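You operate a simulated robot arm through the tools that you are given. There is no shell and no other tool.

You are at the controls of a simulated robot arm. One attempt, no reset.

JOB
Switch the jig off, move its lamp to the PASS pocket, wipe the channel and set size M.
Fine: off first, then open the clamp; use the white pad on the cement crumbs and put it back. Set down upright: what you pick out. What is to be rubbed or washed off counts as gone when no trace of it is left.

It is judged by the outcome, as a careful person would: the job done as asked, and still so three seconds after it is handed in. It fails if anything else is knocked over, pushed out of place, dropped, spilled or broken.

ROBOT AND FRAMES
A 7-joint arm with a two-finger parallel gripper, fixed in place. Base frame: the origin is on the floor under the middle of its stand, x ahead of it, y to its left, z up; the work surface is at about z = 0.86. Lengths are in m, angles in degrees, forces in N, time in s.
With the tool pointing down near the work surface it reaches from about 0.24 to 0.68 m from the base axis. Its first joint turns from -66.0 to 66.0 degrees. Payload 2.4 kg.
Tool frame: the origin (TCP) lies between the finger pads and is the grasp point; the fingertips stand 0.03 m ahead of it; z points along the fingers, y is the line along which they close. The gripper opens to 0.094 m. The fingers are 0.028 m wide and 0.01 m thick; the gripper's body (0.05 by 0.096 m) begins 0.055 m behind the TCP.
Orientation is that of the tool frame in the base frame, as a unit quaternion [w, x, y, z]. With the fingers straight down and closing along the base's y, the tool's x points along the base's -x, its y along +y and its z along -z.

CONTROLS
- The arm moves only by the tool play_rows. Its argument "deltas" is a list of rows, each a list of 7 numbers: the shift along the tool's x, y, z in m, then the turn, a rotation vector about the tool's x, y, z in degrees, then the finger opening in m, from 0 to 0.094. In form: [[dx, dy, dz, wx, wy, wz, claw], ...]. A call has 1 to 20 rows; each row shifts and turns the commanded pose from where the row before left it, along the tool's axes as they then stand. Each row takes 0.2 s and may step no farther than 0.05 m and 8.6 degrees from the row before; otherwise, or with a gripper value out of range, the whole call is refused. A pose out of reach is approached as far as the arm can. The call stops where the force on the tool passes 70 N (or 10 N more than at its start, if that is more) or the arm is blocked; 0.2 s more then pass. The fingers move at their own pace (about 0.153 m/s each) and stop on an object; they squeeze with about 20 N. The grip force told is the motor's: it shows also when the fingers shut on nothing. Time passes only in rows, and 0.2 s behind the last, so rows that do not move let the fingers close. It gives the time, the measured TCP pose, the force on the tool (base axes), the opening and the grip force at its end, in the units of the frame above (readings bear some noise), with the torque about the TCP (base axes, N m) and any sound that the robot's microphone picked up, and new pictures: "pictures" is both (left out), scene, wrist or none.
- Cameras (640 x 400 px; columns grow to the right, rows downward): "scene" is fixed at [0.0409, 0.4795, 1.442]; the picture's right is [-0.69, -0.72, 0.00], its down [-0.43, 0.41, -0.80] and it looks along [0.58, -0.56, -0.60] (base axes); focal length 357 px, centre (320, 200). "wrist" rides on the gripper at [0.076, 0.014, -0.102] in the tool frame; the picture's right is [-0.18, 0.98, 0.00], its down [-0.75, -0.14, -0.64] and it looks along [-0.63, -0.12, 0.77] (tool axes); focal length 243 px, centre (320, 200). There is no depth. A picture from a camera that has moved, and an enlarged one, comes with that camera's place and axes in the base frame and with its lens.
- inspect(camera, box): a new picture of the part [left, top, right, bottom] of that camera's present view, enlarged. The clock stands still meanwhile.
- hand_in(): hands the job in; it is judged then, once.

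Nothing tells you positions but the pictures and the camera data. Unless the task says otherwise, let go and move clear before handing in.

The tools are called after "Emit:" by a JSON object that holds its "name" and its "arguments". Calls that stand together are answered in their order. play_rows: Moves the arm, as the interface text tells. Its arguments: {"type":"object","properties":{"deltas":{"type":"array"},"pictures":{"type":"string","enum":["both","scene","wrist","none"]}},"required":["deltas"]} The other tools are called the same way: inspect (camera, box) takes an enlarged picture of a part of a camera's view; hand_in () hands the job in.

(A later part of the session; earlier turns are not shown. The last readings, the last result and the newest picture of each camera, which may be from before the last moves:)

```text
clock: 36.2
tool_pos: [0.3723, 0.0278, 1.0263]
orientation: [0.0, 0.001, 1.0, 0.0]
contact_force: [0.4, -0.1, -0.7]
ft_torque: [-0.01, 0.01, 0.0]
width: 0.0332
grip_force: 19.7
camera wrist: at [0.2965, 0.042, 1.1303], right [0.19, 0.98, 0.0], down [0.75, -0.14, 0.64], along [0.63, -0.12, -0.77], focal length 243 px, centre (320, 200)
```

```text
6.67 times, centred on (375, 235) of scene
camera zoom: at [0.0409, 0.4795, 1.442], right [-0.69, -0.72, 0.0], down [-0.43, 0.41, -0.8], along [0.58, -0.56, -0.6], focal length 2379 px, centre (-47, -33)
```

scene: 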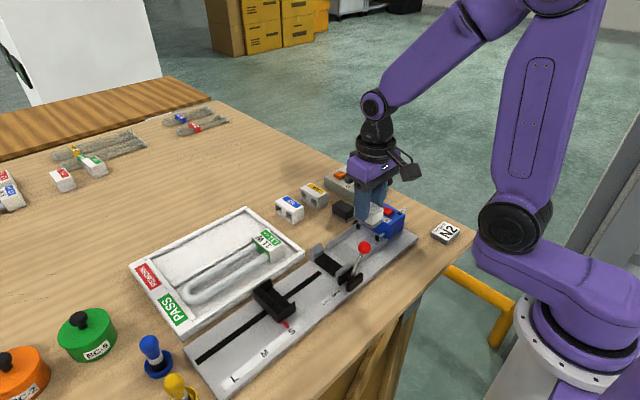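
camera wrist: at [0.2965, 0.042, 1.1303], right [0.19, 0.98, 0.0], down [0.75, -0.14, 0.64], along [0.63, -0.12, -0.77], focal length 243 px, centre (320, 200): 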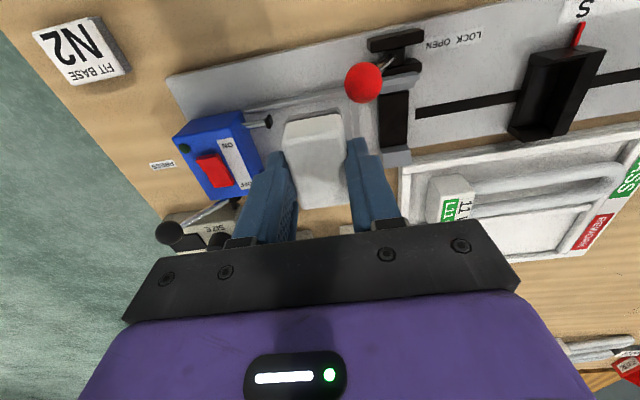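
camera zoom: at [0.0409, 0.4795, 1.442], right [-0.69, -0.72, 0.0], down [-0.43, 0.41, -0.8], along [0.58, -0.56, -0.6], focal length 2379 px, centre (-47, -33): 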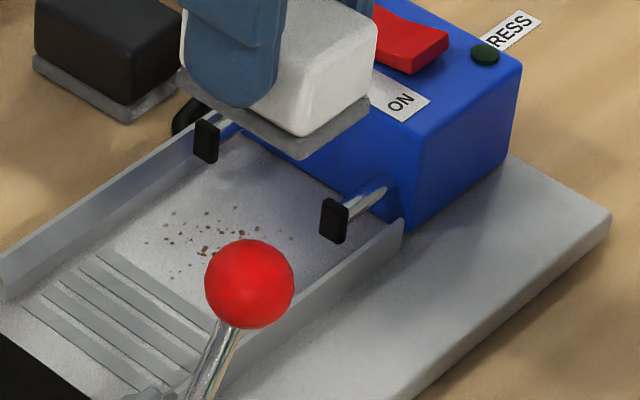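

The crumbs spread over roughly x 0.393–0.435, y −0.026–0.019, just in front of the two black-tipped pins (x≈0.383 and 0.441). I'll bring the pad over them, centred at x≈0.414, and lower it onto the channel floor.

Emit:
{"name": "play_rows", "arguments": {"deltas": [[-0.042, -0.02, 0, 0, 0, 0, 0.02], [0, 0, 0.04, 0, 0, 0, 0.02], [0, 0, 0.04, 0, 0, 0, 0.02], [0, 0, 0.015, 0, 0, 0, 0.02], [0, 0, 0.006, 0, 0, 0, 0.02], [0, 0, 0.003, 0, 0, 0, 0.02]]}}

Emit:
{"name": "inspect", "arguments": {"camera": "wrist", "box": [220, 60, 420, 185]}}

Emit:
{"name": "inspect", "arguments": {"camera": "scene", "box": [330, 205, 420, 265]}}

```text
clock: 37.6
tool_pos: [0.4153, 0.0098, 0.923]
orientation: [0.0, 0.001, 1.0, 0.0]
contact_force: [-0.9, 0.3, 0.2]
ft_torque: [-0.01, 0.03, 0.03]
width: 0.033
grip_force: 19.7
camera wrist: at [0.3388, 0.0227, 1.0261], right [0.19, 0.98, 0.0], down [0.75, -0.14, 0.64], along [0.63, -0.12, -0.77], focal length 243 px, centre (320, 200)
```

scene: 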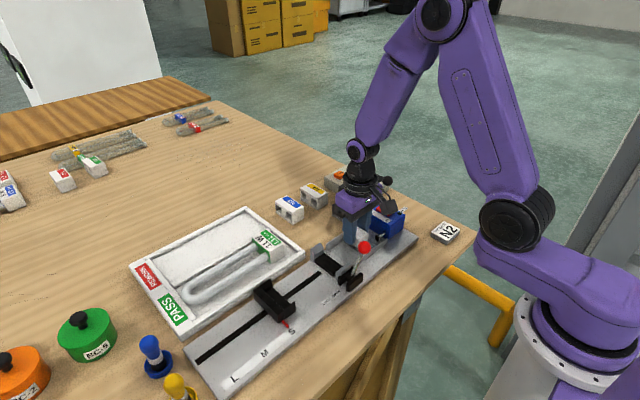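
wrist: 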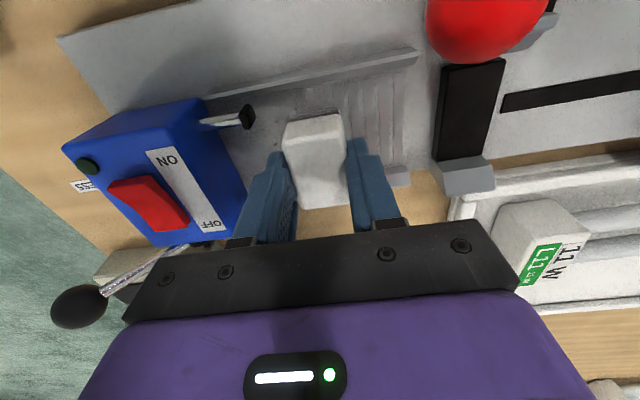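

```text
3.20 times, centred on (320, 122) of wrist
camera zoom: at [0.3388, 0.0227, 1.0261], right [0.19, 0.98, 0.0], down [0.75, -0.14, 0.64], along [0.63, -0.12, -0.77], focal length 776 px, centre (320, 448)
```

zoom: 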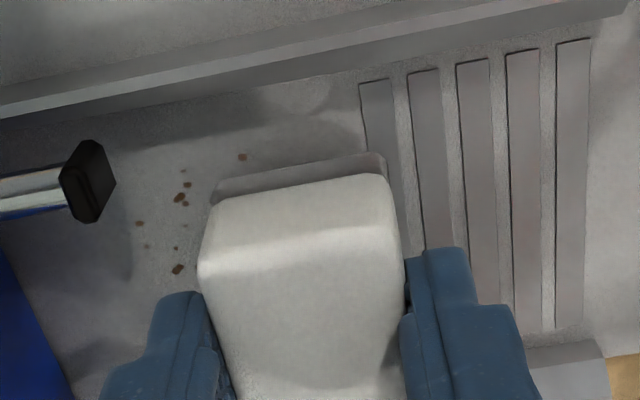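

```text
6.67 times, centred on (375, 235) of scene
camera zoom: at [0.041, 0.4795, 1.442], right [-0.69, -0.72, 0.0], down [-0.43, 0.41, -0.8], along [0.58, -0.56, -0.6], focal length 2379 px, centre (-47, -33)
```

zoom: 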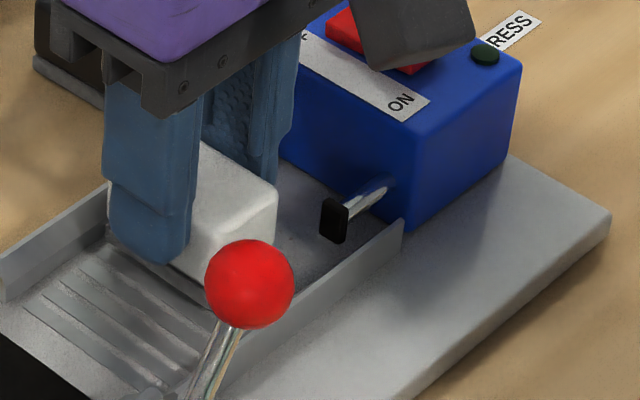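

I can see the crumbs just beside the pad. I'll lower it until it presses lightly on the channel floor.

Emit:
{"name": "play_rows", "arguments": {"deltas": [[0, 0, 0.002, 0, 0, 0, 0.02], [0, 0, 0.002, 0, 0, 0, 0.02], [0, 0, 0.002, 0, 0, 0, 0.02]], "pictures": "none"}}

Emit:
{"name": "play_rows", "arguments": {"deltas": [[0, 0, 0.001, 0, 0, 0, 0.02], [0, 0, 0.001, 0, 0, 0, 0.02]], "pictures": "none"}}

```text
clock: 38.4
tool_pos: [0.415, 0.0081, 0.9171]
orientation: [0.001, 0.002, 1.0, 0.0]
contact_force: [-3.3, 1.6, 17.2]
ft_torque: [0.01, 0.06, 0.0]
width: 0.0328
grip_force: 20.0
```

```text
clock: 39.0
tool_pos: [0.4155, 0.0098, 0.915]
orientation: [0.0, 0.002, 1.0, 0.0]
contact_force: [-0.2, 3.0, 18.0]
ft_torque: [0.12, -0.01, -0.03]
width: 0.0332
grip_force: 19.8
```

Contact is made with about 18 N. I'll ease off slightly and wipe with short strokes across the channel.

Emit:
{"name": "play_rows", "arguments": {"deltas": [[0, 0, -0.0008, 0, 0, 0, 0.02], [0.0033, -0.004, 0, 0, 0, 0, 0.02], [0.0033, -0.004, 0, 0, 0, 0, 0.02], [0.0033, -0.004, 0, 0, 0, 0, 0.02], [-0.004, 0, 0, 0, 0, 0, 0.02], [-0.004, 0, 0, 0, 0, 0, 0.02], [-0.004, 0, 0, 0, 0, 0, 0.02], [-0.004, 0, 0, 0, 0, 0, 0.02]]}}

Emit:
{"name": "inspect", "arguments": {"camera": "wrist", "box": [200, 60, 400, 185]}}

Emit:
{"name": "inspect", "arguments": {"camera": "scene", "box": [330, 205, 420, 265]}}

```text
clock: 40.8
tool_pos: [0.4182, -0.0045, 0.9157]
orientation: [-0.002, 0.002, 1.0, 0.0]
contact_force: [-3.3, -0.4, -0.4]
ft_torque: [-0.01, 0.1, -0.05]
width: 0.033
grip_force: 20.2
camera wrist: at [0.3438, 0.0101, 1.0189], right [0.19, 0.98, 0.0], down [0.75, -0.14, 0.64], along [0.63, -0.12, -0.77], focal length 243 px, centre (320, 200)
```

scene: 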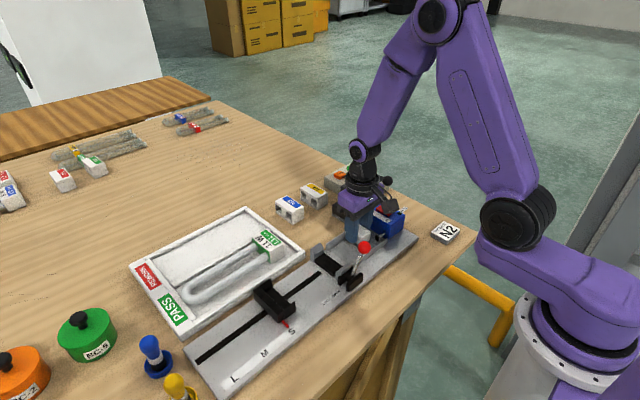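
wrist: 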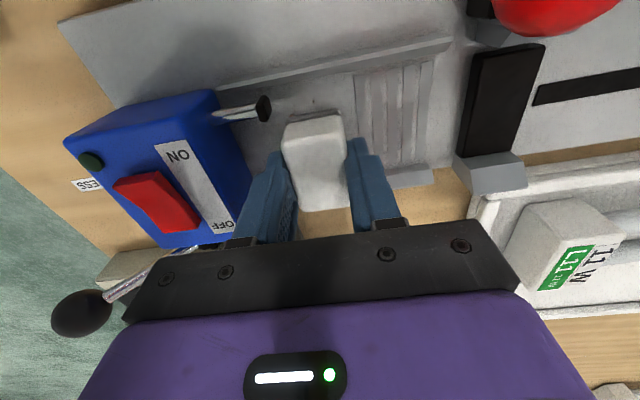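

```text
3.20 times, centred on (300, 122) of wrist
camera zoom: at [0.3438, 0.0101, 1.0189], right [0.19, 0.98, 0.0], down [0.75, -0.14, 0.64], along [0.63, -0.12, -0.77], focal length 776 px, centre (384, 448)
```

zoom: 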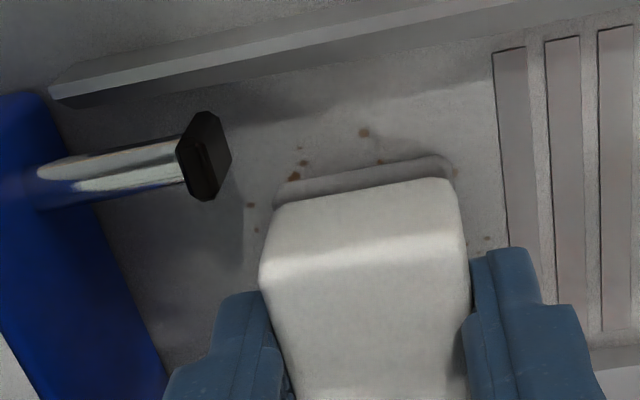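

```text
6.67 times, centred on (375, 235) of scene
camera zoom: at [0.0408, 0.4795, 1.4421], right [-0.69, -0.72, 0.0], down [-0.43, 0.41, -0.8], along [0.58, -0.56, -0.6], focal length 2379 px, centre (-47, -33)
```

zoom: 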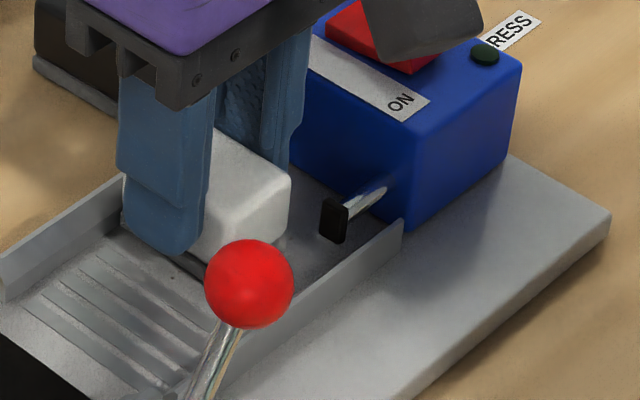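

The pad lost pressure after I eased off, so crumbs remain. I'll press back down about 0.8 mm and rub with pressure, checking the force.

Emit:
{"name": "play_rows", "arguments": {"deltas": [[0, 0, 0.0007, 0, 0, 0, 0.02], [0, 0, 0.0004, 0, 0, 0, 0.02]], "pictures": "none"}}

Emit:
{"name": "play_rows", "arguments": {"deltas": [[0.004, 0, 0, 0, 0, 0, 0.02], [0.004, 0, 0, 0, 0, 0, 0.02], [0.004, 0, 0, 0, 0, 0, 0.02], [0.004, 0, 0, 0, 0, 0, 0.02]]}}

Emit:
{"name": "inspect", "arguments": {"camera": "wrist", "box": [200, 60, 400, 185]}}

```text
clock: 41.4
tool_pos: [0.4201, -0.0034, 0.9143]
orientation: [-0.001, 0.003, 1.0, 0.0]
contact_force: [-12.1, 0.9, 21.1]
ft_torque: [-0.09, 0.06, -0.23]
width: 0.0332
grip_force: 19.7
```

```text
clock: 42.4
tool_pos: [0.4053, -0.0047, 0.9148]
orientation: [-0.001, 0.002, 1.0, 0.0]
contact_force: [0.6, 0.2, 1.7]
ft_torque: [0.0, -0.02, -0.01]
width: 0.0328
grip_force: 19.8
camera wrist: at [0.3289, 0.0103, 1.0181], right [0.19, 0.98, 0.0], down [0.75, -0.14, 0.64], along [0.63, -0.12, -0.77], focal length 243 px, centre (320, 200)
```

scene: 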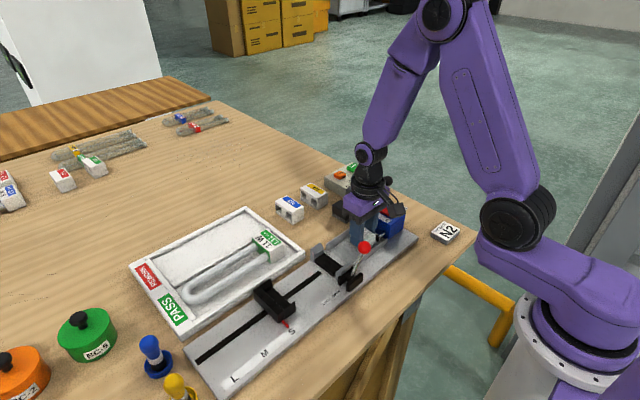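
wrist: 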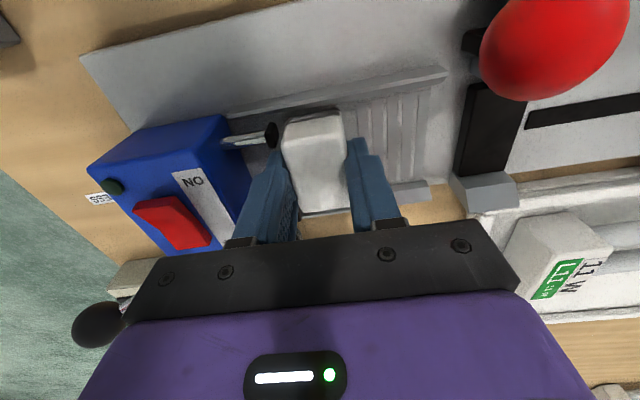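

```text
3.20 times, centred on (300, 122) of wrist
camera zoom: at [0.3289, 0.0103, 1.0181], right [0.19, 0.98, 0.0], down [0.75, -0.14, 0.64], along [0.63, -0.12, -0.77], focal length 776 px, centre (384, 448)
```

zoom: 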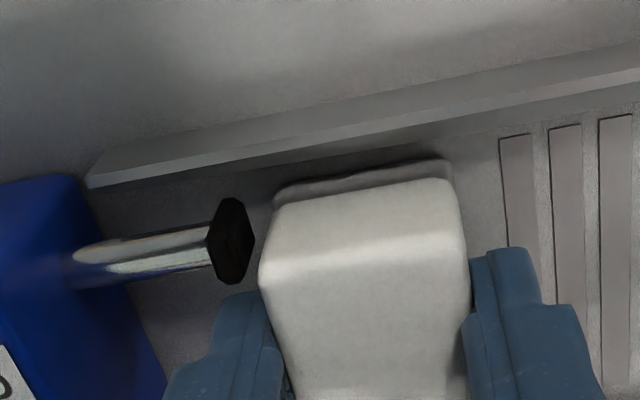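

Emit:
{"name": "play_rows", "arguments": {"deltas": [[0, 0, 0.0005, 0, 0, 0, 0.02], [-0.004, 0, 0.0001, 0, 0, 0, 0.02], [-0.004, 0, 0.0001, 0, 0, 0, 0.02], [-0.004, 0, 0.0001, 0, 0, 0, 0.02], [-0.004, 0, 0.0001, 0, 0, 0, 0.02], [0, 0.004, 0, 0, 0, 0, 0.02], [0, 0.004, 0, 0, 0, 0, 0.02], [0, 0.004, 0.0001, 0, 0, 0, 0.02], [0, 0.004, 0, 0, 0, 0, 0.02]]}}

Emit:
{"name": "inspect", "arguments": {"camera": "wrist", "box": [200, 60, 400, 185]}}

```text
clock: 44.4
tool_pos: [0.4198, 0.0138, 0.9143]
orientation: [-0.002, 0.002, 1.0, 0.0]
contact_force: [-11.1, -6.2, 8.7]
ft_torque: [-0.15, 0.31, 0.07]
width: 0.0329
grip_force: 20.2
camera wrist: at [0.3442, 0.0264, 1.017], right [0.19, 0.98, 0.0], down [0.75, -0.14, 0.64], along [0.63, -0.12, -0.77], focal length 243 px, centre (320, 200)
```

scene: 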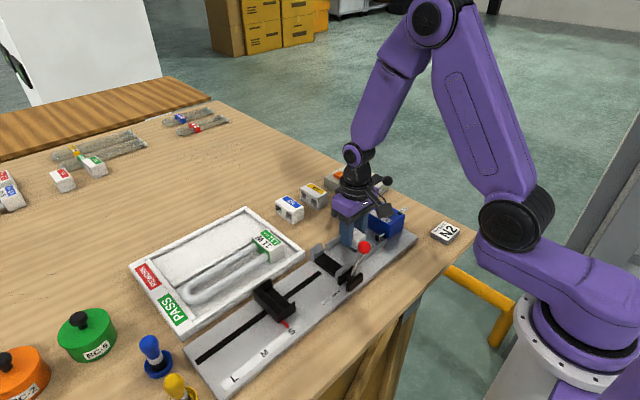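
wrist: 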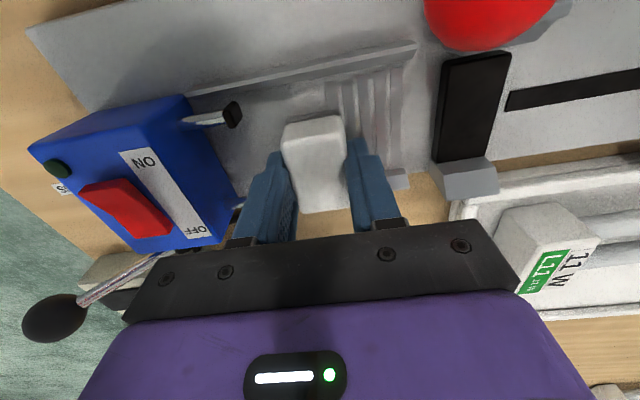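

```text
3.20 times, centred on (300, 122) of wrist
camera zoom: at [0.3442, 0.0264, 1.017], right [0.19, 0.98, 0.0], down [0.75, -0.14, 0.64], along [0.63, -0.12, -0.77], focal length 776 px, centre (384, 448)
```

zoom: 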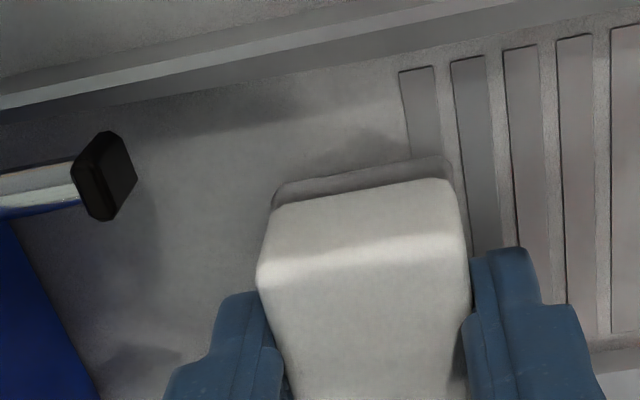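

The visible area is already clean. I'll rub once more across this part, then lift to inspect the whole floor.

Emit:
{"name": "play_rows", "arguments": {"deltas": [[0.004, 0, 0.0002, 0, 0, 0, 0.02], [0.004, 0, 0.0002, 0, 0, 0, 0.02], [0.004, 0, 0.0002, 0, 0, 0, 0.02], [0.003, 0, 0.0001, 0, 0, 0, 0.02], [-0.004, 0, 0.0001, 0, 0, 0, 0.02], [-0.004, 0, 0, 0, 0, 0, 0.02], [0, 0, -0.02, 0, 0, 0, 0.02], [0, 0, -0.04, 0, 0, 0, 0.02], [0, 0.03, -0.03, 0, 0, 0, 0.02], [0, 0.04, 0, 0, 0, 0, 0.02], [0, 0, 0, 0, 0, 0, 0.02]]}}

Emit:
{"name": "inspect", "arguments": {"camera": "wrist", "box": [160, 60, 320, 160]}}

Emit:
{"name": "inspect", "arguments": {"camera": "scene", "box": [330, 205, 420, 265]}}

```text
clock: 46.8
tool_pos: [0.4152, 0.0827, 1.0031]
orientation: [0.0, 0.001, 1.0, 0.001]
contact_force: [-0.3, 0.8, -1.2]
ft_torque: [0.0, 0.02, 0.0]
width: 0.0333
grip_force: 19.9
camera wrist: at [0.3385, 0.0961, 1.107], right [0.19, 0.98, 0.0], down [0.75, -0.14, 0.64], along [0.63, -0.12, -0.77], focal length 243 px, centre (320, 200)
```

scene: 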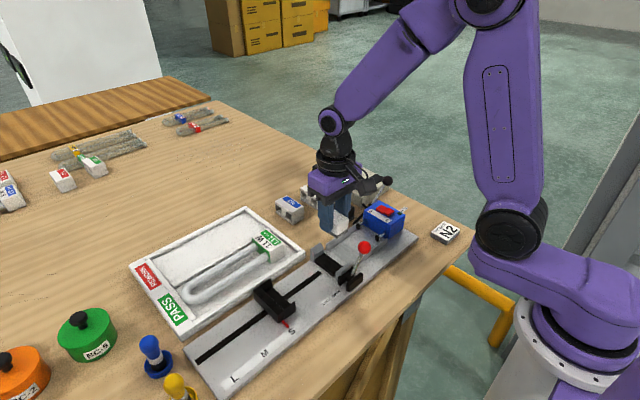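
wrist: 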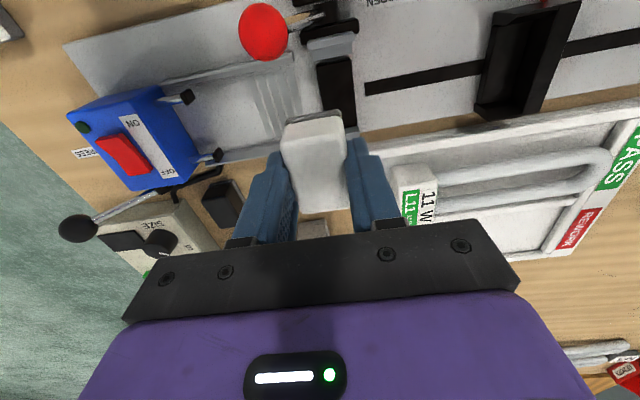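

```text
4.00 times, centred on (240, 110) of wrist
camera zoom: at [0.3385, 0.0961, 1.107], right [0.19, 0.98, 0.0], down [0.75, -0.14, 0.64], along [0.63, -0.12, -0.77], focal length 970 px, centre (640, 560)
```

zoom: 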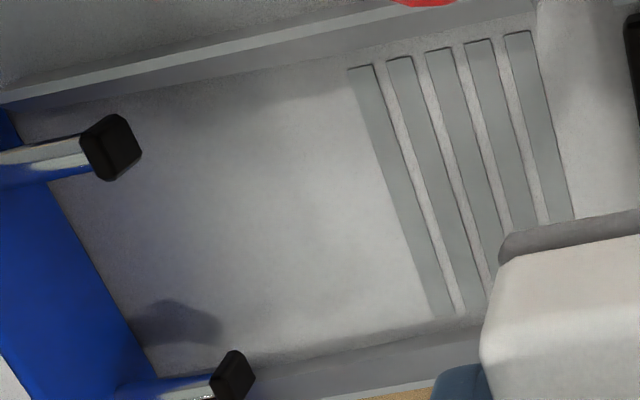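

```text
6.67 times, centred on (375, 235) of scene
camera zoom: at [0.0409, 0.4796, 1.442], right [-0.69, -0.72, 0.0], down [-0.43, 0.41, -0.8], along [0.58, -0.56, -0.6], focal length 2379 px, centre (-47, -33)
```

zoom: 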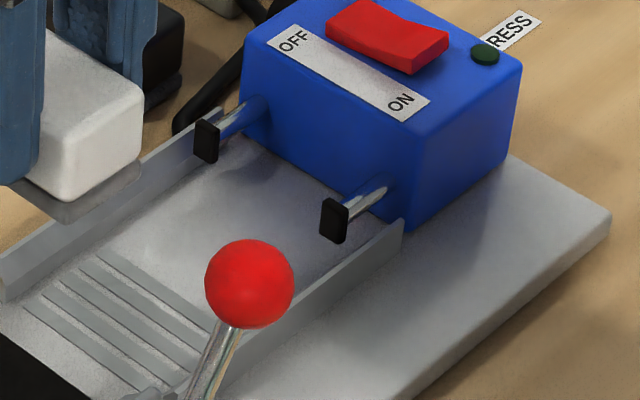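

Emit:
{"name": "inspect", "arguments": {"camera": "wrist", "box": [175, 85, 255, 135]}}

Emit:
{"name": "inspect", "arguments": {"camera": "wrist", "box": [165, 120, 245, 170]}}

Emit:
{"name": "inspect", "arguments": {"camera": "wrist", "box": [230, 65, 310, 115]}}

Emit:
{"name": "inspect", "arguments": {"camera": "scene", "box": [340, 215, 390, 255]}}

```text
8.00 times, centred on (215, 110) of wrist
camera zoom: at [0.3385, 0.0961, 1.107], right [0.19, 0.98, 0.0], down [0.75, -0.14, 0.64], along [0.63, -0.12, -0.77], focal length 1941 px, centre (1160, 920)
```

zoom: 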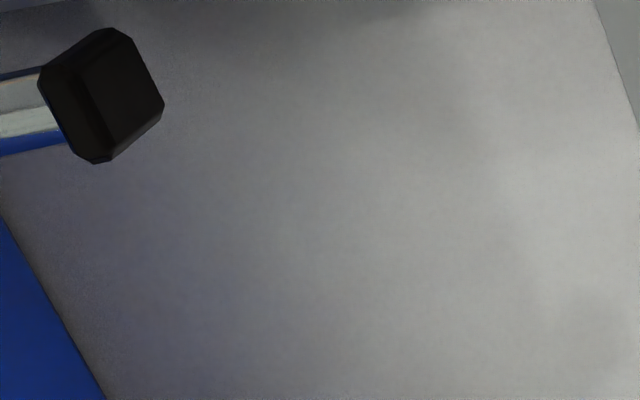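

```text
8.00 times, centred on (205, 145) of wrist
camera zoom: at [0.3385, 0.0961, 1.107], right [0.19, 0.98, 0.0], down [0.75, -0.14, 0.64], along [0.63, -0.12, -0.77], focal length 1941 px, centre (1240, 640)
```

zoom: 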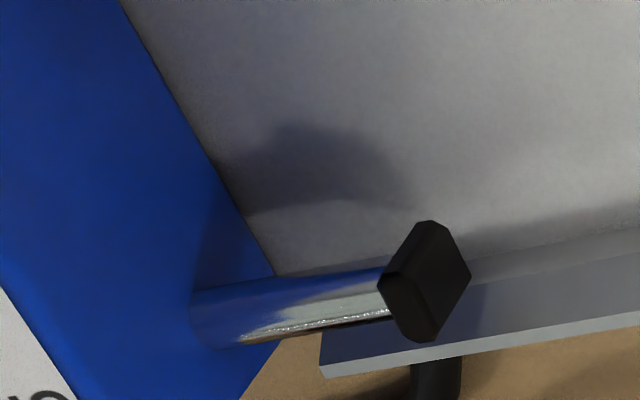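

```text
8.00 times, centred on (270, 90) of wrist
camera zoom: at [0.3385, 0.0961, 1.107], right [0.19, 0.98, 0.0], down [0.75, -0.14, 0.64], along [0.63, -0.12, -0.77], focal length 1941 px, centre (720, 1080)
```

zoom: 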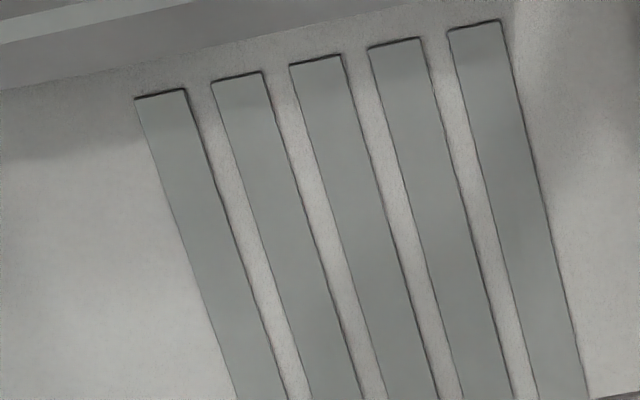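

```text
10.00 times, centred on (365, 235) of scene
camera zoom: at [0.0409, 0.4796, 1.442], right [-0.69, -0.72, 0.0], down [-0.43, 0.41, -0.8], along [0.58, -0.56, -0.6], focal length 3568 px, centre (-130, -150)
```

zoom: 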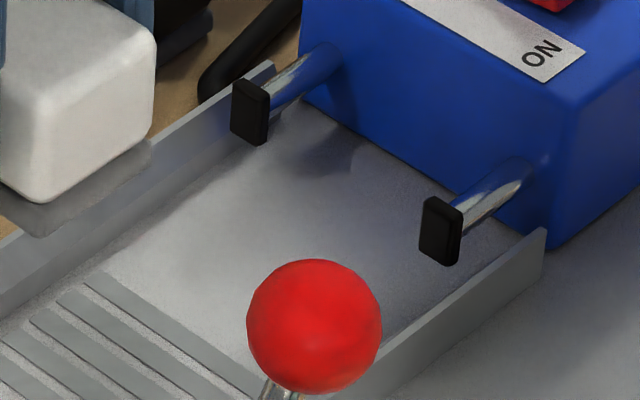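

The channel floor is clean with no crumbs left; the dark patch is just the pin's shadow. Now I'll carry the pad back over its original spot (0.5138, 0.0441).

Emit:
{"name": "play_rows", "arguments": {"deltas": [[-0.0328, -0.0129, 0, 0, 0, 0, 0.02], [-0.0328, -0.0129, 0, 0, 0, 0, 0.02], [-0.0326, -0.0128, 0, 0, 0, 0, 0.02], [0, 0, 0.04, 0, 0, 0, 0.02], [0, 0, 0.035, 0, 0, 0, 0.02], [0, 0, 0.012, 0, 0, 0, 0.02], [0, 0, 0, 0, 0, 0, 0.02]]}}

Emit:
{"name": "inspect", "arguments": {"camera": "scene", "box": [270, 180, 370, 250]}}

Emit:
{"name": "inspect", "arguments": {"camera": "wrist", "box": [240, 90, 400, 190]}}

```text
clock: 48.4
tool_pos: [0.5125, 0.0436, 0.9158]
orientation: [0.001, 0.001, 1.0, -0.001]
contact_force: [-0.2, 0.5, -1.0]
ft_torque: [0.02, 0.01, 0.01]
width: 0.0331
grip_force: 20.1
camera wrist: at [0.4364, 0.0568, 1.0189], right [0.19, 0.98, 0.0], down [0.75, -0.14, 0.64], along [0.63, -0.12, -0.77], focal length 243 px, centre (320, 200)
```

scene: 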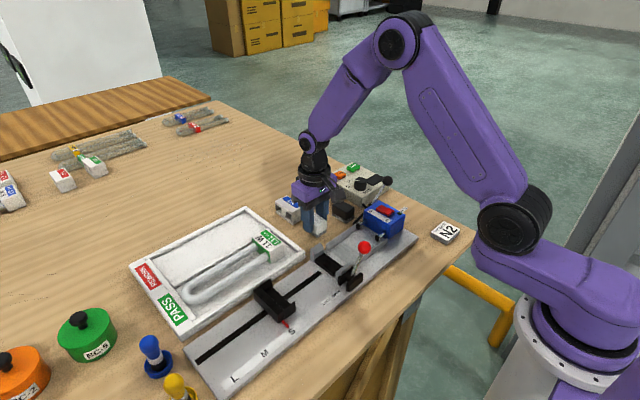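
wrist: 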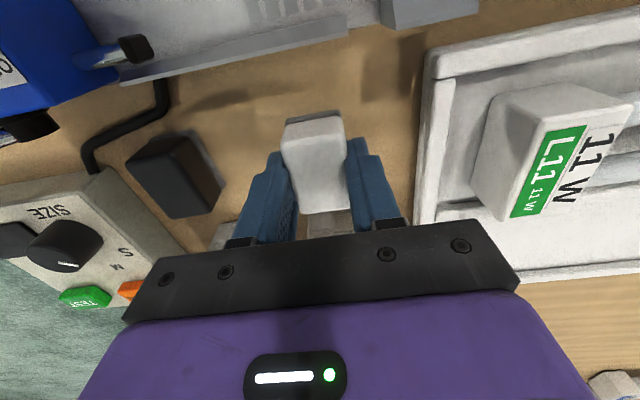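

```text
5.71 times, centred on (320, 215) of scene
camera zoom: at [0.041, 0.4795, 1.442], right [-0.69, -0.72, 0.0], down [-0.43, 0.41, -0.8], along [0.58, -0.56, -0.6], focal length 2039 px, centre (320, 114)
```

zoom: 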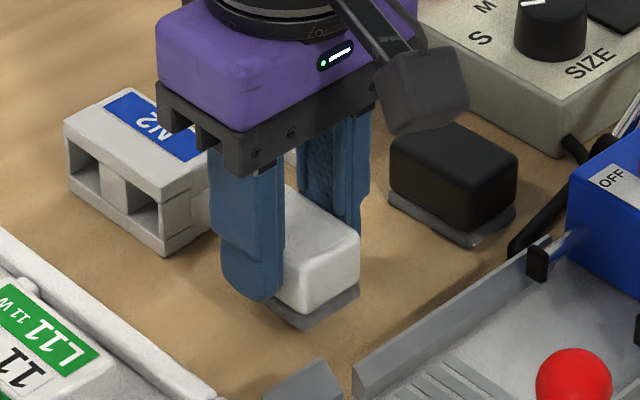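

```text
4.00 times, centred on (320, 140) of wrist
camera zoom: at [0.4364, 0.0568, 1.0189], right [0.19, 0.98, 0.0], down [0.75, -0.14, 0.64], along [0.63, -0.12, -0.77], focal length 970 px, centre (320, 440)
```

zoom: 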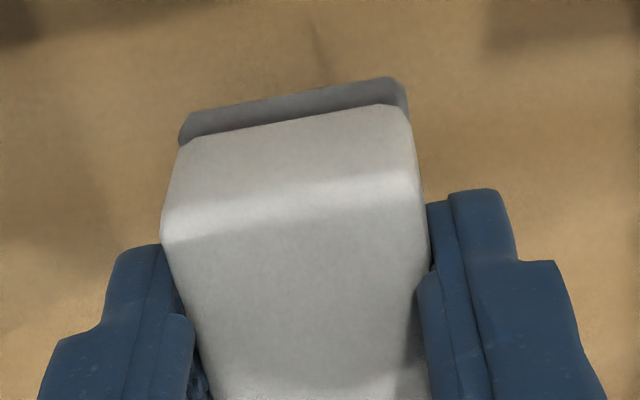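

Emit:
{"name": "play_rows", "arguments": {"deltas": [[0.001, -0.001, 0.005, 0, 0, 0, 0.02], [0, 0, 0.003, 0, 0, 0, 0.02], [0, 0, 0.001, 0, 0, 0, 0.02], [0, 0, 0.001, 0, 0, 0, 0.02]], "pictures": "none"}}

Emit:
{"name": "inspect", "arguments": {"camera": "scene", "box": [270, 180, 370, 250]}}

```text
clock: 49.4
tool_pos: [0.5114, 0.0414, 0.9051]
orientation: [0.0, 0.002, 1.0, 0.0]
contact_force: [0.5, 0.6, -0.5]
ft_torque: [-0.03, 0.07, 0.0]
width: 0.0335
grip_force: 20.3
```

```text
5.71 times, centred on (320, 215) of scene
camera zoom: at [0.041, 0.4795, 1.442], right [-0.69, -0.72, 0.0], down [-0.43, 0.41, -0.8], along [0.58, -0.56, -0.6], focal length 2039 px, centre (320, 114)
```

zoom: 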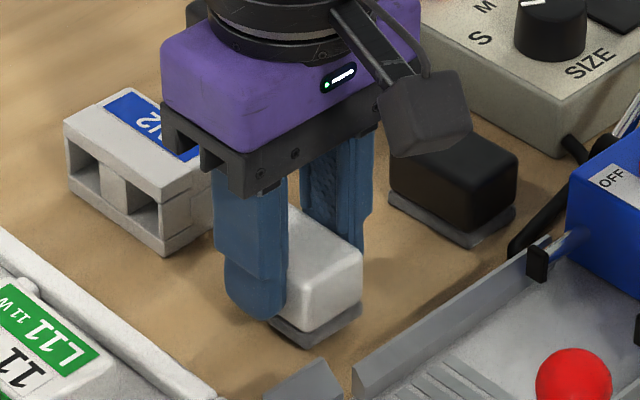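

Emit:
{"name": "play_rows", "arguments": {"deltas": [[-0.001, 0.002, 0.001, 0, 0, 0, 0.02], [0, 0, 0.001, 0, 0, 0, 0.02], [0, 0, 0.0005, 0, 0, 0, 0.02]], "pictures": "none"}}

Emit:
{"name": "inspect", "arguments": {"camera": "scene", "box": [270, 180, 370, 250]}}

```text
clock: 50.2
tool_pos: [0.5132, 0.0451, 0.9038]
orientation: [0.0, 0.002, 1.0, 0.0]
contact_force: [0.5, -0.8, -0.4]
ft_torque: [0.0, -0.04, 0.0]
width: 0.0332
grip_force: 19.9
```

```text
5.71 times, centred on (320, 215) of scene
camera zoom: at [0.041, 0.4795, 1.442], right [-0.69, -0.72, 0.0], down [-0.43, 0.41, -0.8], along [0.58, -0.56, -0.6], focal length 2039 px, centre (320, 114)
```

zoom: 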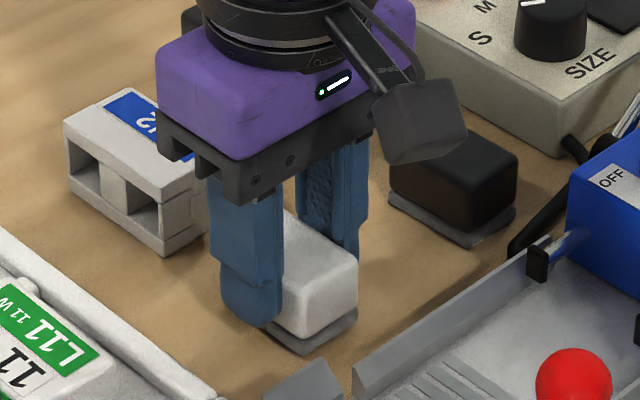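

Emit:
{"name": "play_rows", "arguments": {"deltas": [[0, 0, 0.0007, 0, 0, 0, 0.02], [0, 0, 0.0007, 0, 0, 0, 0.02]], "pictures": "none"}}

Emit:
{"name": "play_rows", "arguments": {"deltas": [[0, 0, 0.0006, 0, 0, 0, 0.02]], "pictures": "none"}}

```text
clock: 50.8
tool_pos: [0.5122, 0.0433, 0.9024]
orientation: [0.0, 0.002, 1.0, 0.001]
contact_force: [0.4, 0.2, -0.4]
ft_torque: [-0.01, 0.02, -0.01]
width: 0.0331
grip_force: 20.3
```

```text
clock: 51.2
tool_pos: [0.5133, 0.0447, 0.9016]
orientation: [0.0, 0.002, 1.0, 0.0]
contact_force: [0.5, 0.4, -0.3]
ft_torque: [-0.02, 0.01, -0.02]
width: 0.033
grip_force: 20.5
```

Emit:
{"name": "play_rows", "arguments": {"deltas": [[0, 0, 0.0006, 0, 0, 0, 0.02], [0, 0, 0.0005, 0, 0, 0, 0.02]], "pictures": "none"}}

Emit:
{"name": "inspect", "arguments": {"camera": "scene", "box": [290, 205, 340, 245]}}

```text
clock: 51.8
tool_pos: [0.5125, 0.0438, 0.9006]
orientation: [0.001, 0.002, 1.0, 0.0]
contact_force: [-4.0, -1.4, 17.6]
ft_torque: [-0.03, 0.28, -0.03]
width: 0.033
grip_force: 19.9
```

```text
10.00 times, centred on (315, 225) of scene
camera zoom: at [0.0406, 0.4795, 1.4421], right [-0.69, -0.72, 0.0], down [-0.43, 0.41, -0.8], along [0.58, -0.56, -0.6], focal length 3568 px, centre (370, -50)
```

zoom: 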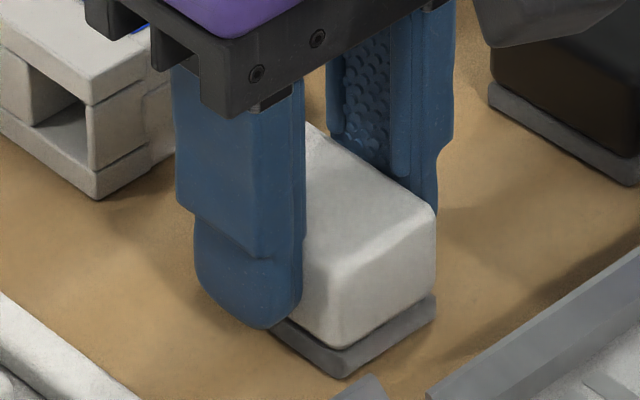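

The pad is on the table. I'll ease the pressure, open and rise.

Emit:
{"name": "play_rows", "arguments": {"deltas": [[0, 0, -0.0006, 0, 0, 0, 0.02], [0, 0, 0, 0, 0, 0, 0.038], [0, 0, 0, 0, 0, 0, 0.05], [0, 0, 0, 0, 0, 0, 0.06], [0, 0, -0.02, 0, 0, 0, 0.06], [0, 0, -0.04, 0, 0, 0, 0.06], [0, 0, -0.04, 0, 0, 0, 0.06], [0, 0, -0.03, 0, 0, 0, 0.06], [0, 0, 0, 0, 0, 0, 0.06]]}}

Emit:
{"name": "inspect", "arguments": {"camera": "scene", "box": [270, 175, 366, 235]}}

Emit:
{"name": "inspect", "arguments": {"camera": "wrist", "box": [60, 110, 220, 240]}}

```text
clock: 53.8
tool_pos: [0.5129, 0.0459, 1.0313]
orientation: [-0.001, 0.002, 1.0, 0.0]
contact_force: [0.6, 0.0, -0.2]
ft_torque: [0.02, 0.01, 0.02]
width: 0.06
grip_force: 0.0
camera wrist: at [0.4364, 0.0594, 1.1344], right [0.19, 0.98, 0.0], down [0.75, -0.14, 0.64], along [0.63, -0.12, -0.77], focal length 243 px, centre (320, 200)
```

scene: 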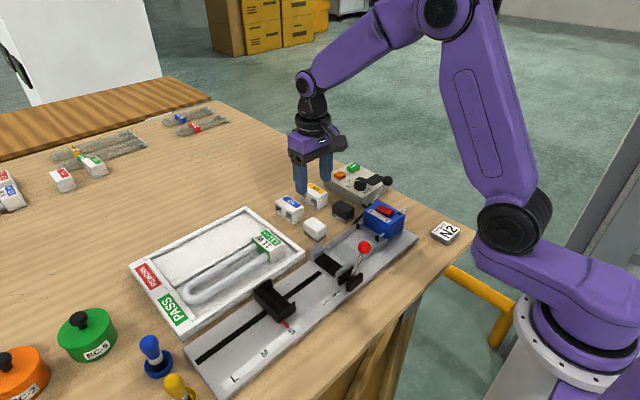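
wrist: 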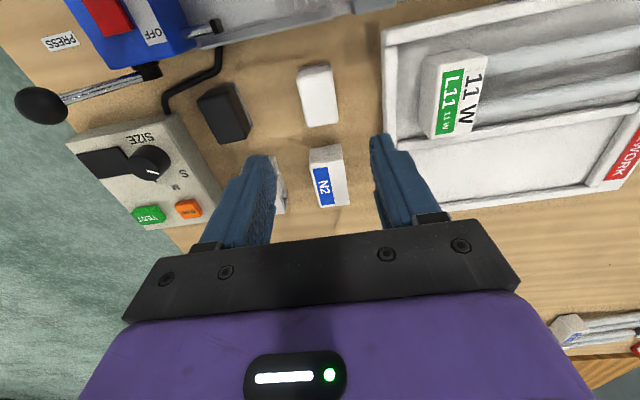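

```text
6.67 times, centred on (318, 205) of scene
camera zoom: at [0.0409, 0.4795, 1.442], right [-0.69, -0.72, 0.0], down [-0.43, 0.41, -0.8], along [0.58, -0.56, -0.6], focal length 2379 px, centre (333, 167)
```

zoom: 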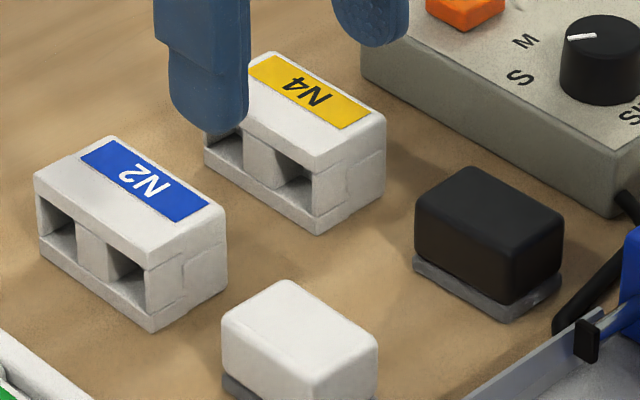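

```text
3.08 times, centred on (140, 175) of wrist
camera zoom: at [0.4364, 0.0594, 1.1344], right [0.19, 0.98, 0.0], down [0.75, -0.14, 0.64], along [0.63, -0.12, -0.77], focal length 746 px, centre (874, 277)
```

zoom: 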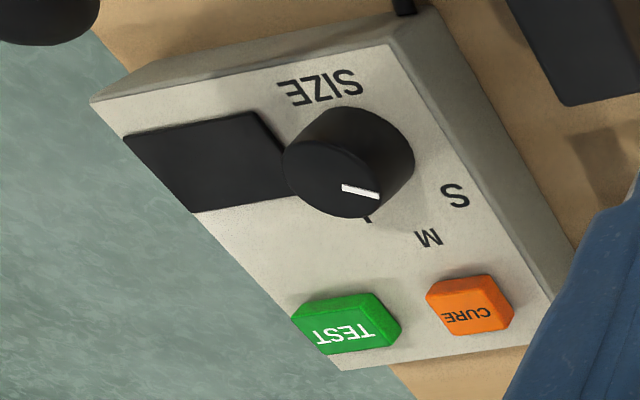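

The pad is back exactly where it was. The console's SIZE dial points to S (M is the next mark, toward +x), and the jig's stop pointer is at S too. I'll view the stop from above first, then set it.

Emit:
{"name": "play_rows", "arguments": {"deltas": [[0.0172, 0.036, 0.002, 0, 0, 0, 0.06], [0.0172, 0.036, 0.002, 0, 0, 0, 0.06], [0.0172, 0.036, 0.002, 0, 0, 0, 0.06], [0.0172, 0.036, 0.002, 0, 0, 0, 0.06], [0.0172, 0.036, 0.002, 0, 0, 0, 0.06], [0.0172, 0.036, 0.002, 0, 0, 0, 0.06], [0, 0, 0, 0, 0, 0, 0.06]]}}

Emit:
{"name": "inspect", "arguments": {"camera": "wrist", "box": [220, 30, 420, 155]}}

Emit:
{"name": "inspect", "arguments": {"camera": "scene", "box": [230, 260, 330, 340]}}

```text
clock: 55.4
tool_pos: [0.4097, 0.2603, 1.0188]
orientation: [0.0, 0.002, 1.0, 0.0]
contact_force: [-0.5, 0.0, -0.4]
ft_torque: [0.04, 0.0, -0.03]
width: 0.0599
grip_force: 0.1
camera wrist: at [0.3334, 0.2755, 1.1221], right [0.19, 0.98, 0.0], down [0.75, -0.14, 0.64], along [0.63, -0.12, -0.77], focal length 243 px, centre (320, 200)
```

scene: 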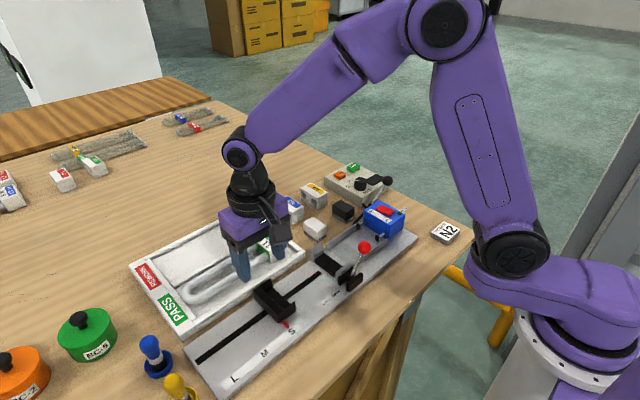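
wrist: 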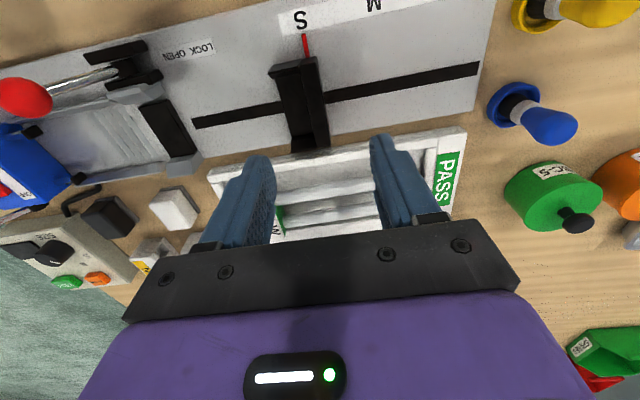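

```text
3.20 times, centred on (320, 92) of wrist
camera zoom: at [0.3334, 0.2755, 1.1221], right [0.19, 0.98, 0.0], down [0.75, -0.14, 0.64], along [0.63, -0.12, -0.77], focal length 776 px, centre (320, 544)
```

zoom: 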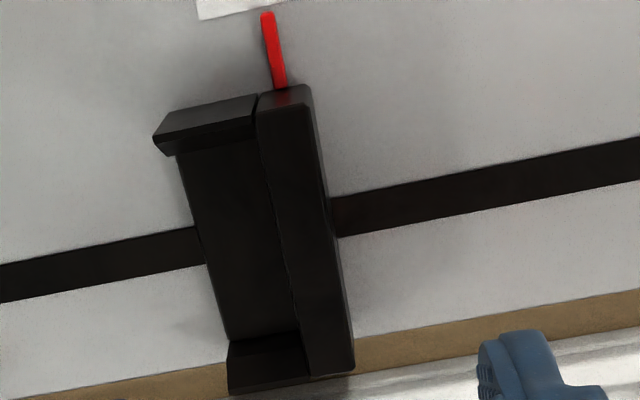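

```text
5.00 times, centred on (280, 300) of scene
camera zoom: at [0.0409, 0.4796, 1.442], right [-0.69, -0.72, 0.0], down [-0.43, 0.41, -0.8], along [0.58, -0.56, -0.6], focal length 1784 px, centre (520, -300)
```

zoom: 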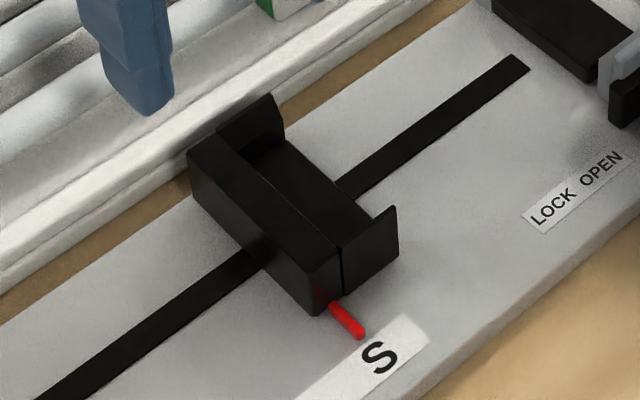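

Emit:
{"name": "inspect", "arguments": {"camera": "wrist", "box": [270, 0, 398, 80]}}

Emit:
{"name": "inspect", "arguments": {"camera": "scene", "box": [210, 310, 320, 390]}}

```text
5.00 times, centred on (334, 40) of wrist
camera zoom: at [0.3334, 0.2755, 1.1221], right [0.19, 0.98, 0.0], down [0.75, -0.14, 0.64], along [0.63, -0.12, -0.77], focal length 1213 px, centre (250, 1000)
```

zoom: 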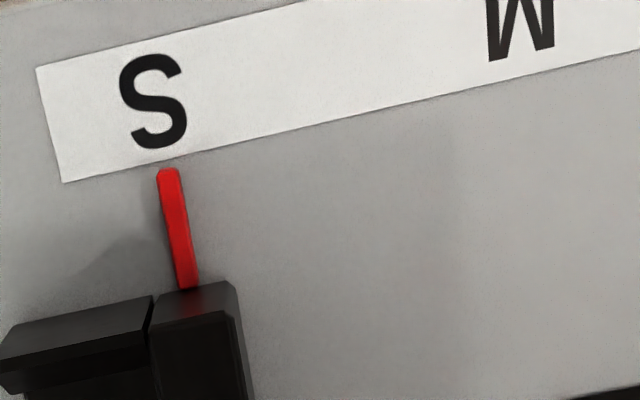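

```text
5.00 times, centred on (265, 350) of scene
camera zoom: at [0.0409, 0.4796, 1.442], right [-0.69, -0.72, 0.0], down [-0.43, 0.41, -0.8], along [0.58, -0.56, -0.6], focal length 1784 px, centre (595, -550)
```

zoom: 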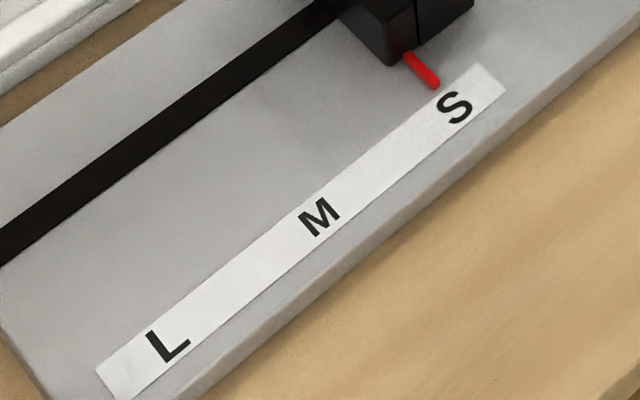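

The S→M spacing is about 60 mm along +y, and the stop's back wall (y≈0.250–0.264, top z≈0.89) can be gripped along y. I'll lower the fingers around it.

Emit:
{"name": "play_rows", "arguments": {"deltas": [[-0.001, -0.003, 0.035, 0, 0, 0, 0.042], [0, 0, 0.04, 0, 0, 0, 0.042], [0, 0, 0, 0, 0, 0, 0.042]]}}

Emit:
{"name": "inspect", "arguments": {"camera": "wrist", "box": [240, 80, 400, 180]}}

Emit:
{"name": "inspect", "arguments": {"camera": "scene", "box": [230, 250, 330, 330]}}

```text
clock: 56.2
tool_pos: [0.411, 0.2561, 0.9433]
orientation: [0.0, 0.002, 1.0, 0.001]
contact_force: [0.4, 0.4, 0.5]
ft_torque: [0.03, 0.01, 0.02]
width: 0.0419
grip_force: 0.1
camera wrist: at [0.3349, 0.2714, 1.0461], right [0.19, 0.98, 0.0], down [0.75, -0.14, 0.64], along [0.63, -0.12, -0.77], focal length 243 px, centre (320, 200)
```

scene: 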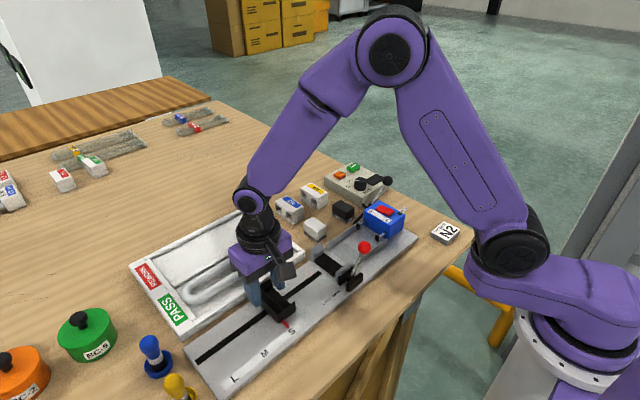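
wrist: 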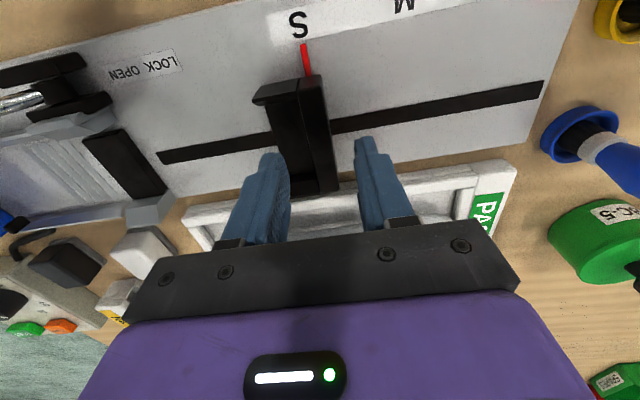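

```text
4.00 times, centred on (320, 130) of wrist
camera zoom: at [0.3349, 0.2714, 1.0461], right [0.19, 0.98, 0.0], down [0.75, -0.14, 0.64], along [0.63, -0.12, -0.77], focal length 970 px, centre (320, 480)
```

zoom: 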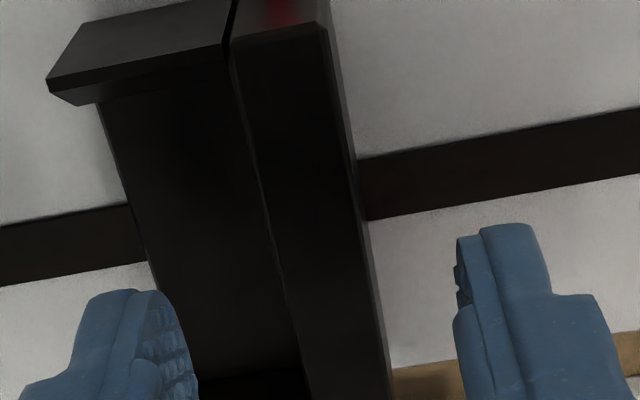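

```text
5.00 times, centred on (280, 290) of scene
camera zoom: at [0.0409, 0.4795, 1.442], right [-0.69, -0.72, 0.0], down [-0.43, 0.41, -0.8], along [0.58, -0.56, -0.6], focal length 1784 px, centre (520, -250)
```

zoom: 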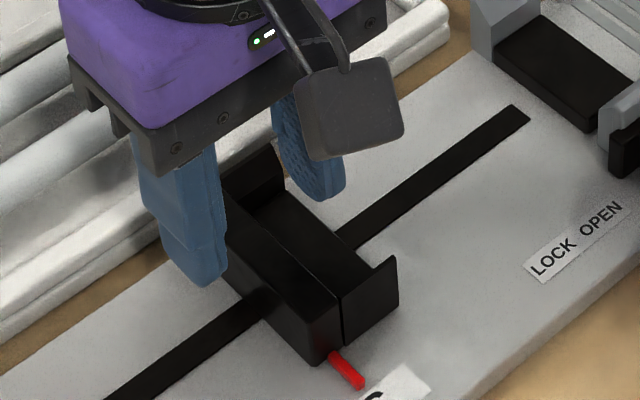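

The wall lines up between the fingers. Lowering the last few centimetres carefully.

Emit:
{"name": "play_rows", "arguments": {"deltas": [[0, 0, 0.015, 0, 0, 0, 0.042], [0, 0, 0.008, 0, 0, 0, 0.042], [0, 0, 0.004, 0, 0, 0, 0.042], [0, 0, 0.003, 0, 0, 0, 0.042], [0, 0, 0.002, 0, 0, 0, 0.042]], "pictures": "none"}}

Emit:
{"name": "inspect", "arguments": {"camera": "scene", "box": [230, 250, 330, 330]}}

```text
clock: 57.4
tool_pos: [0.4109, 0.2591, 0.9136]
orientation: [0.001, 0.002, 1.0, 0.0]
contact_force: [-6.0, -0.4, 19.7]
ft_torque: [-0.51, 0.19, -0.13]
width: 0.0426
grip_force: 0.2
```

```text
5.00 times, centred on (280, 290) of scene
camera zoom: at [0.0406, 0.4794, 1.4421], right [-0.69, -0.72, 0.0], down [-0.43, 0.41, -0.8], along [0.58, -0.56, -0.6], focal length 1784 px, centre (520, -250)
```

zoom: 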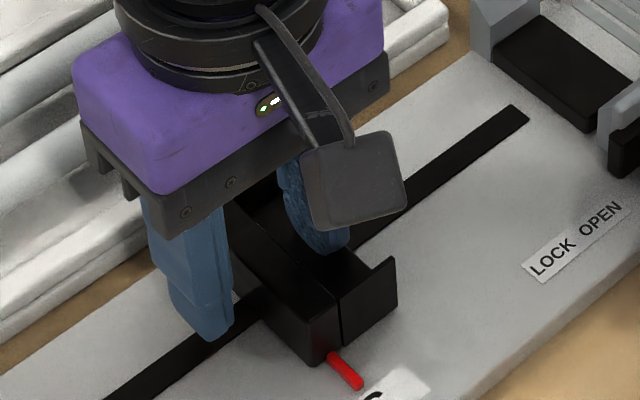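

The inner finger touched the cradle floor. I'll lift 2 mm off it and close on the wall.

Emit:
{"name": "play_rows", "arguments": {"deltas": [[0, -0.001, -0.002, 0, 0, 0, 0.042], [0, 0, 0, 0, 0, 0, 0.03], [0, 0, 0, 0, 0, 0, 0.02], [0, 0, 0, 0, 0, 0, 0.01], [0, 0, 0, 0, 0, 0, 0.004]]}}

Emit:
{"name": "inspect", "arguments": {"camera": "scene", "box": [230, 250, 330, 330]}}

Emit:
{"name": "inspect", "arguments": {"camera": "wrist", "box": [240, 60, 400, 180]}}

```text
clock: 58.6
tool_pos: [0.4115, 0.2591, 0.914]
orientation: [0.001, 0.001, 1.0, 0.0]
contact_force: [0.8, 8.3, -8.7]
ft_torque: [0.18, -0.67, 0.22]
width: 0.0144
grip_force: 45.2
camera wrist: at [0.3346, 0.2715, 1.0168], right [0.19, 0.98, 0.0], down [0.75, -0.14, 0.64], along [0.63, -0.12, -0.77], focal length 243 px, centre (320, 200)
```

scene: 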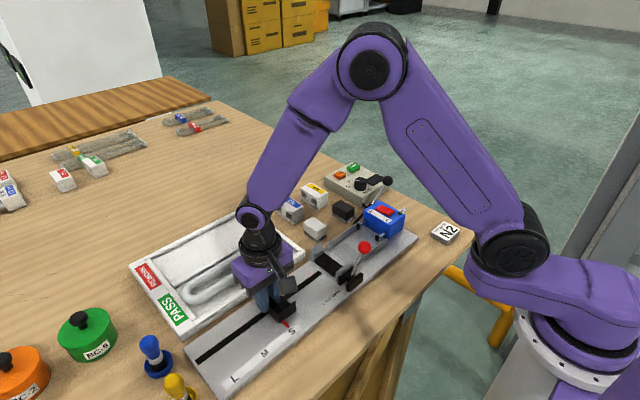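
wrist: 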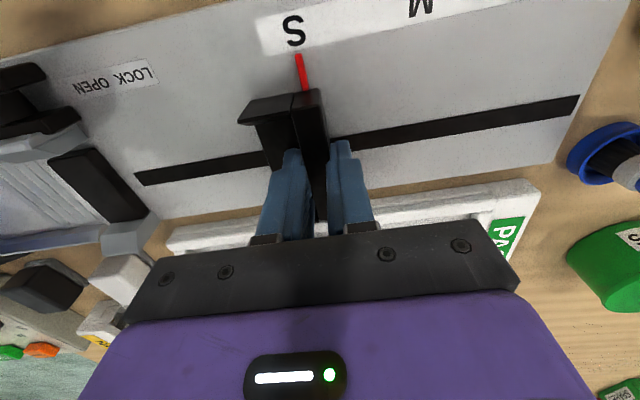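

```text
5.00 times, centred on (280, 290) of scene
camera zoom: at [0.041, 0.4798, 1.4419], right [-0.69, -0.72, 0.0], down [-0.43, 0.41, -0.8], along [0.58, -0.56, -0.6], focal length 1784 px, centre (520, -250)
```

zoom: 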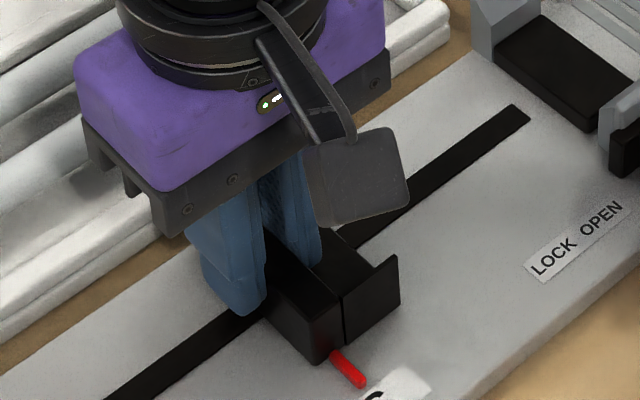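

```text
3.33 times, centred on (320, 120) of wrist
camera zoom: at [0.3346, 0.2715, 1.0168], right [0.19, 0.98, 0.0], down [0.75, -0.14, 0.64], along [0.63, -0.12, -0.77], focal length 809 px, centre (320, 467)
```

zoom: 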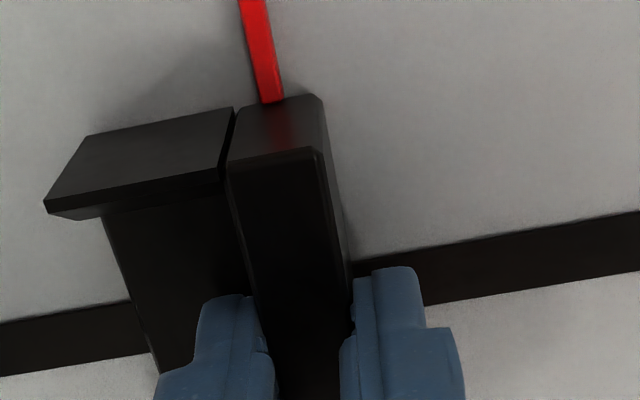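

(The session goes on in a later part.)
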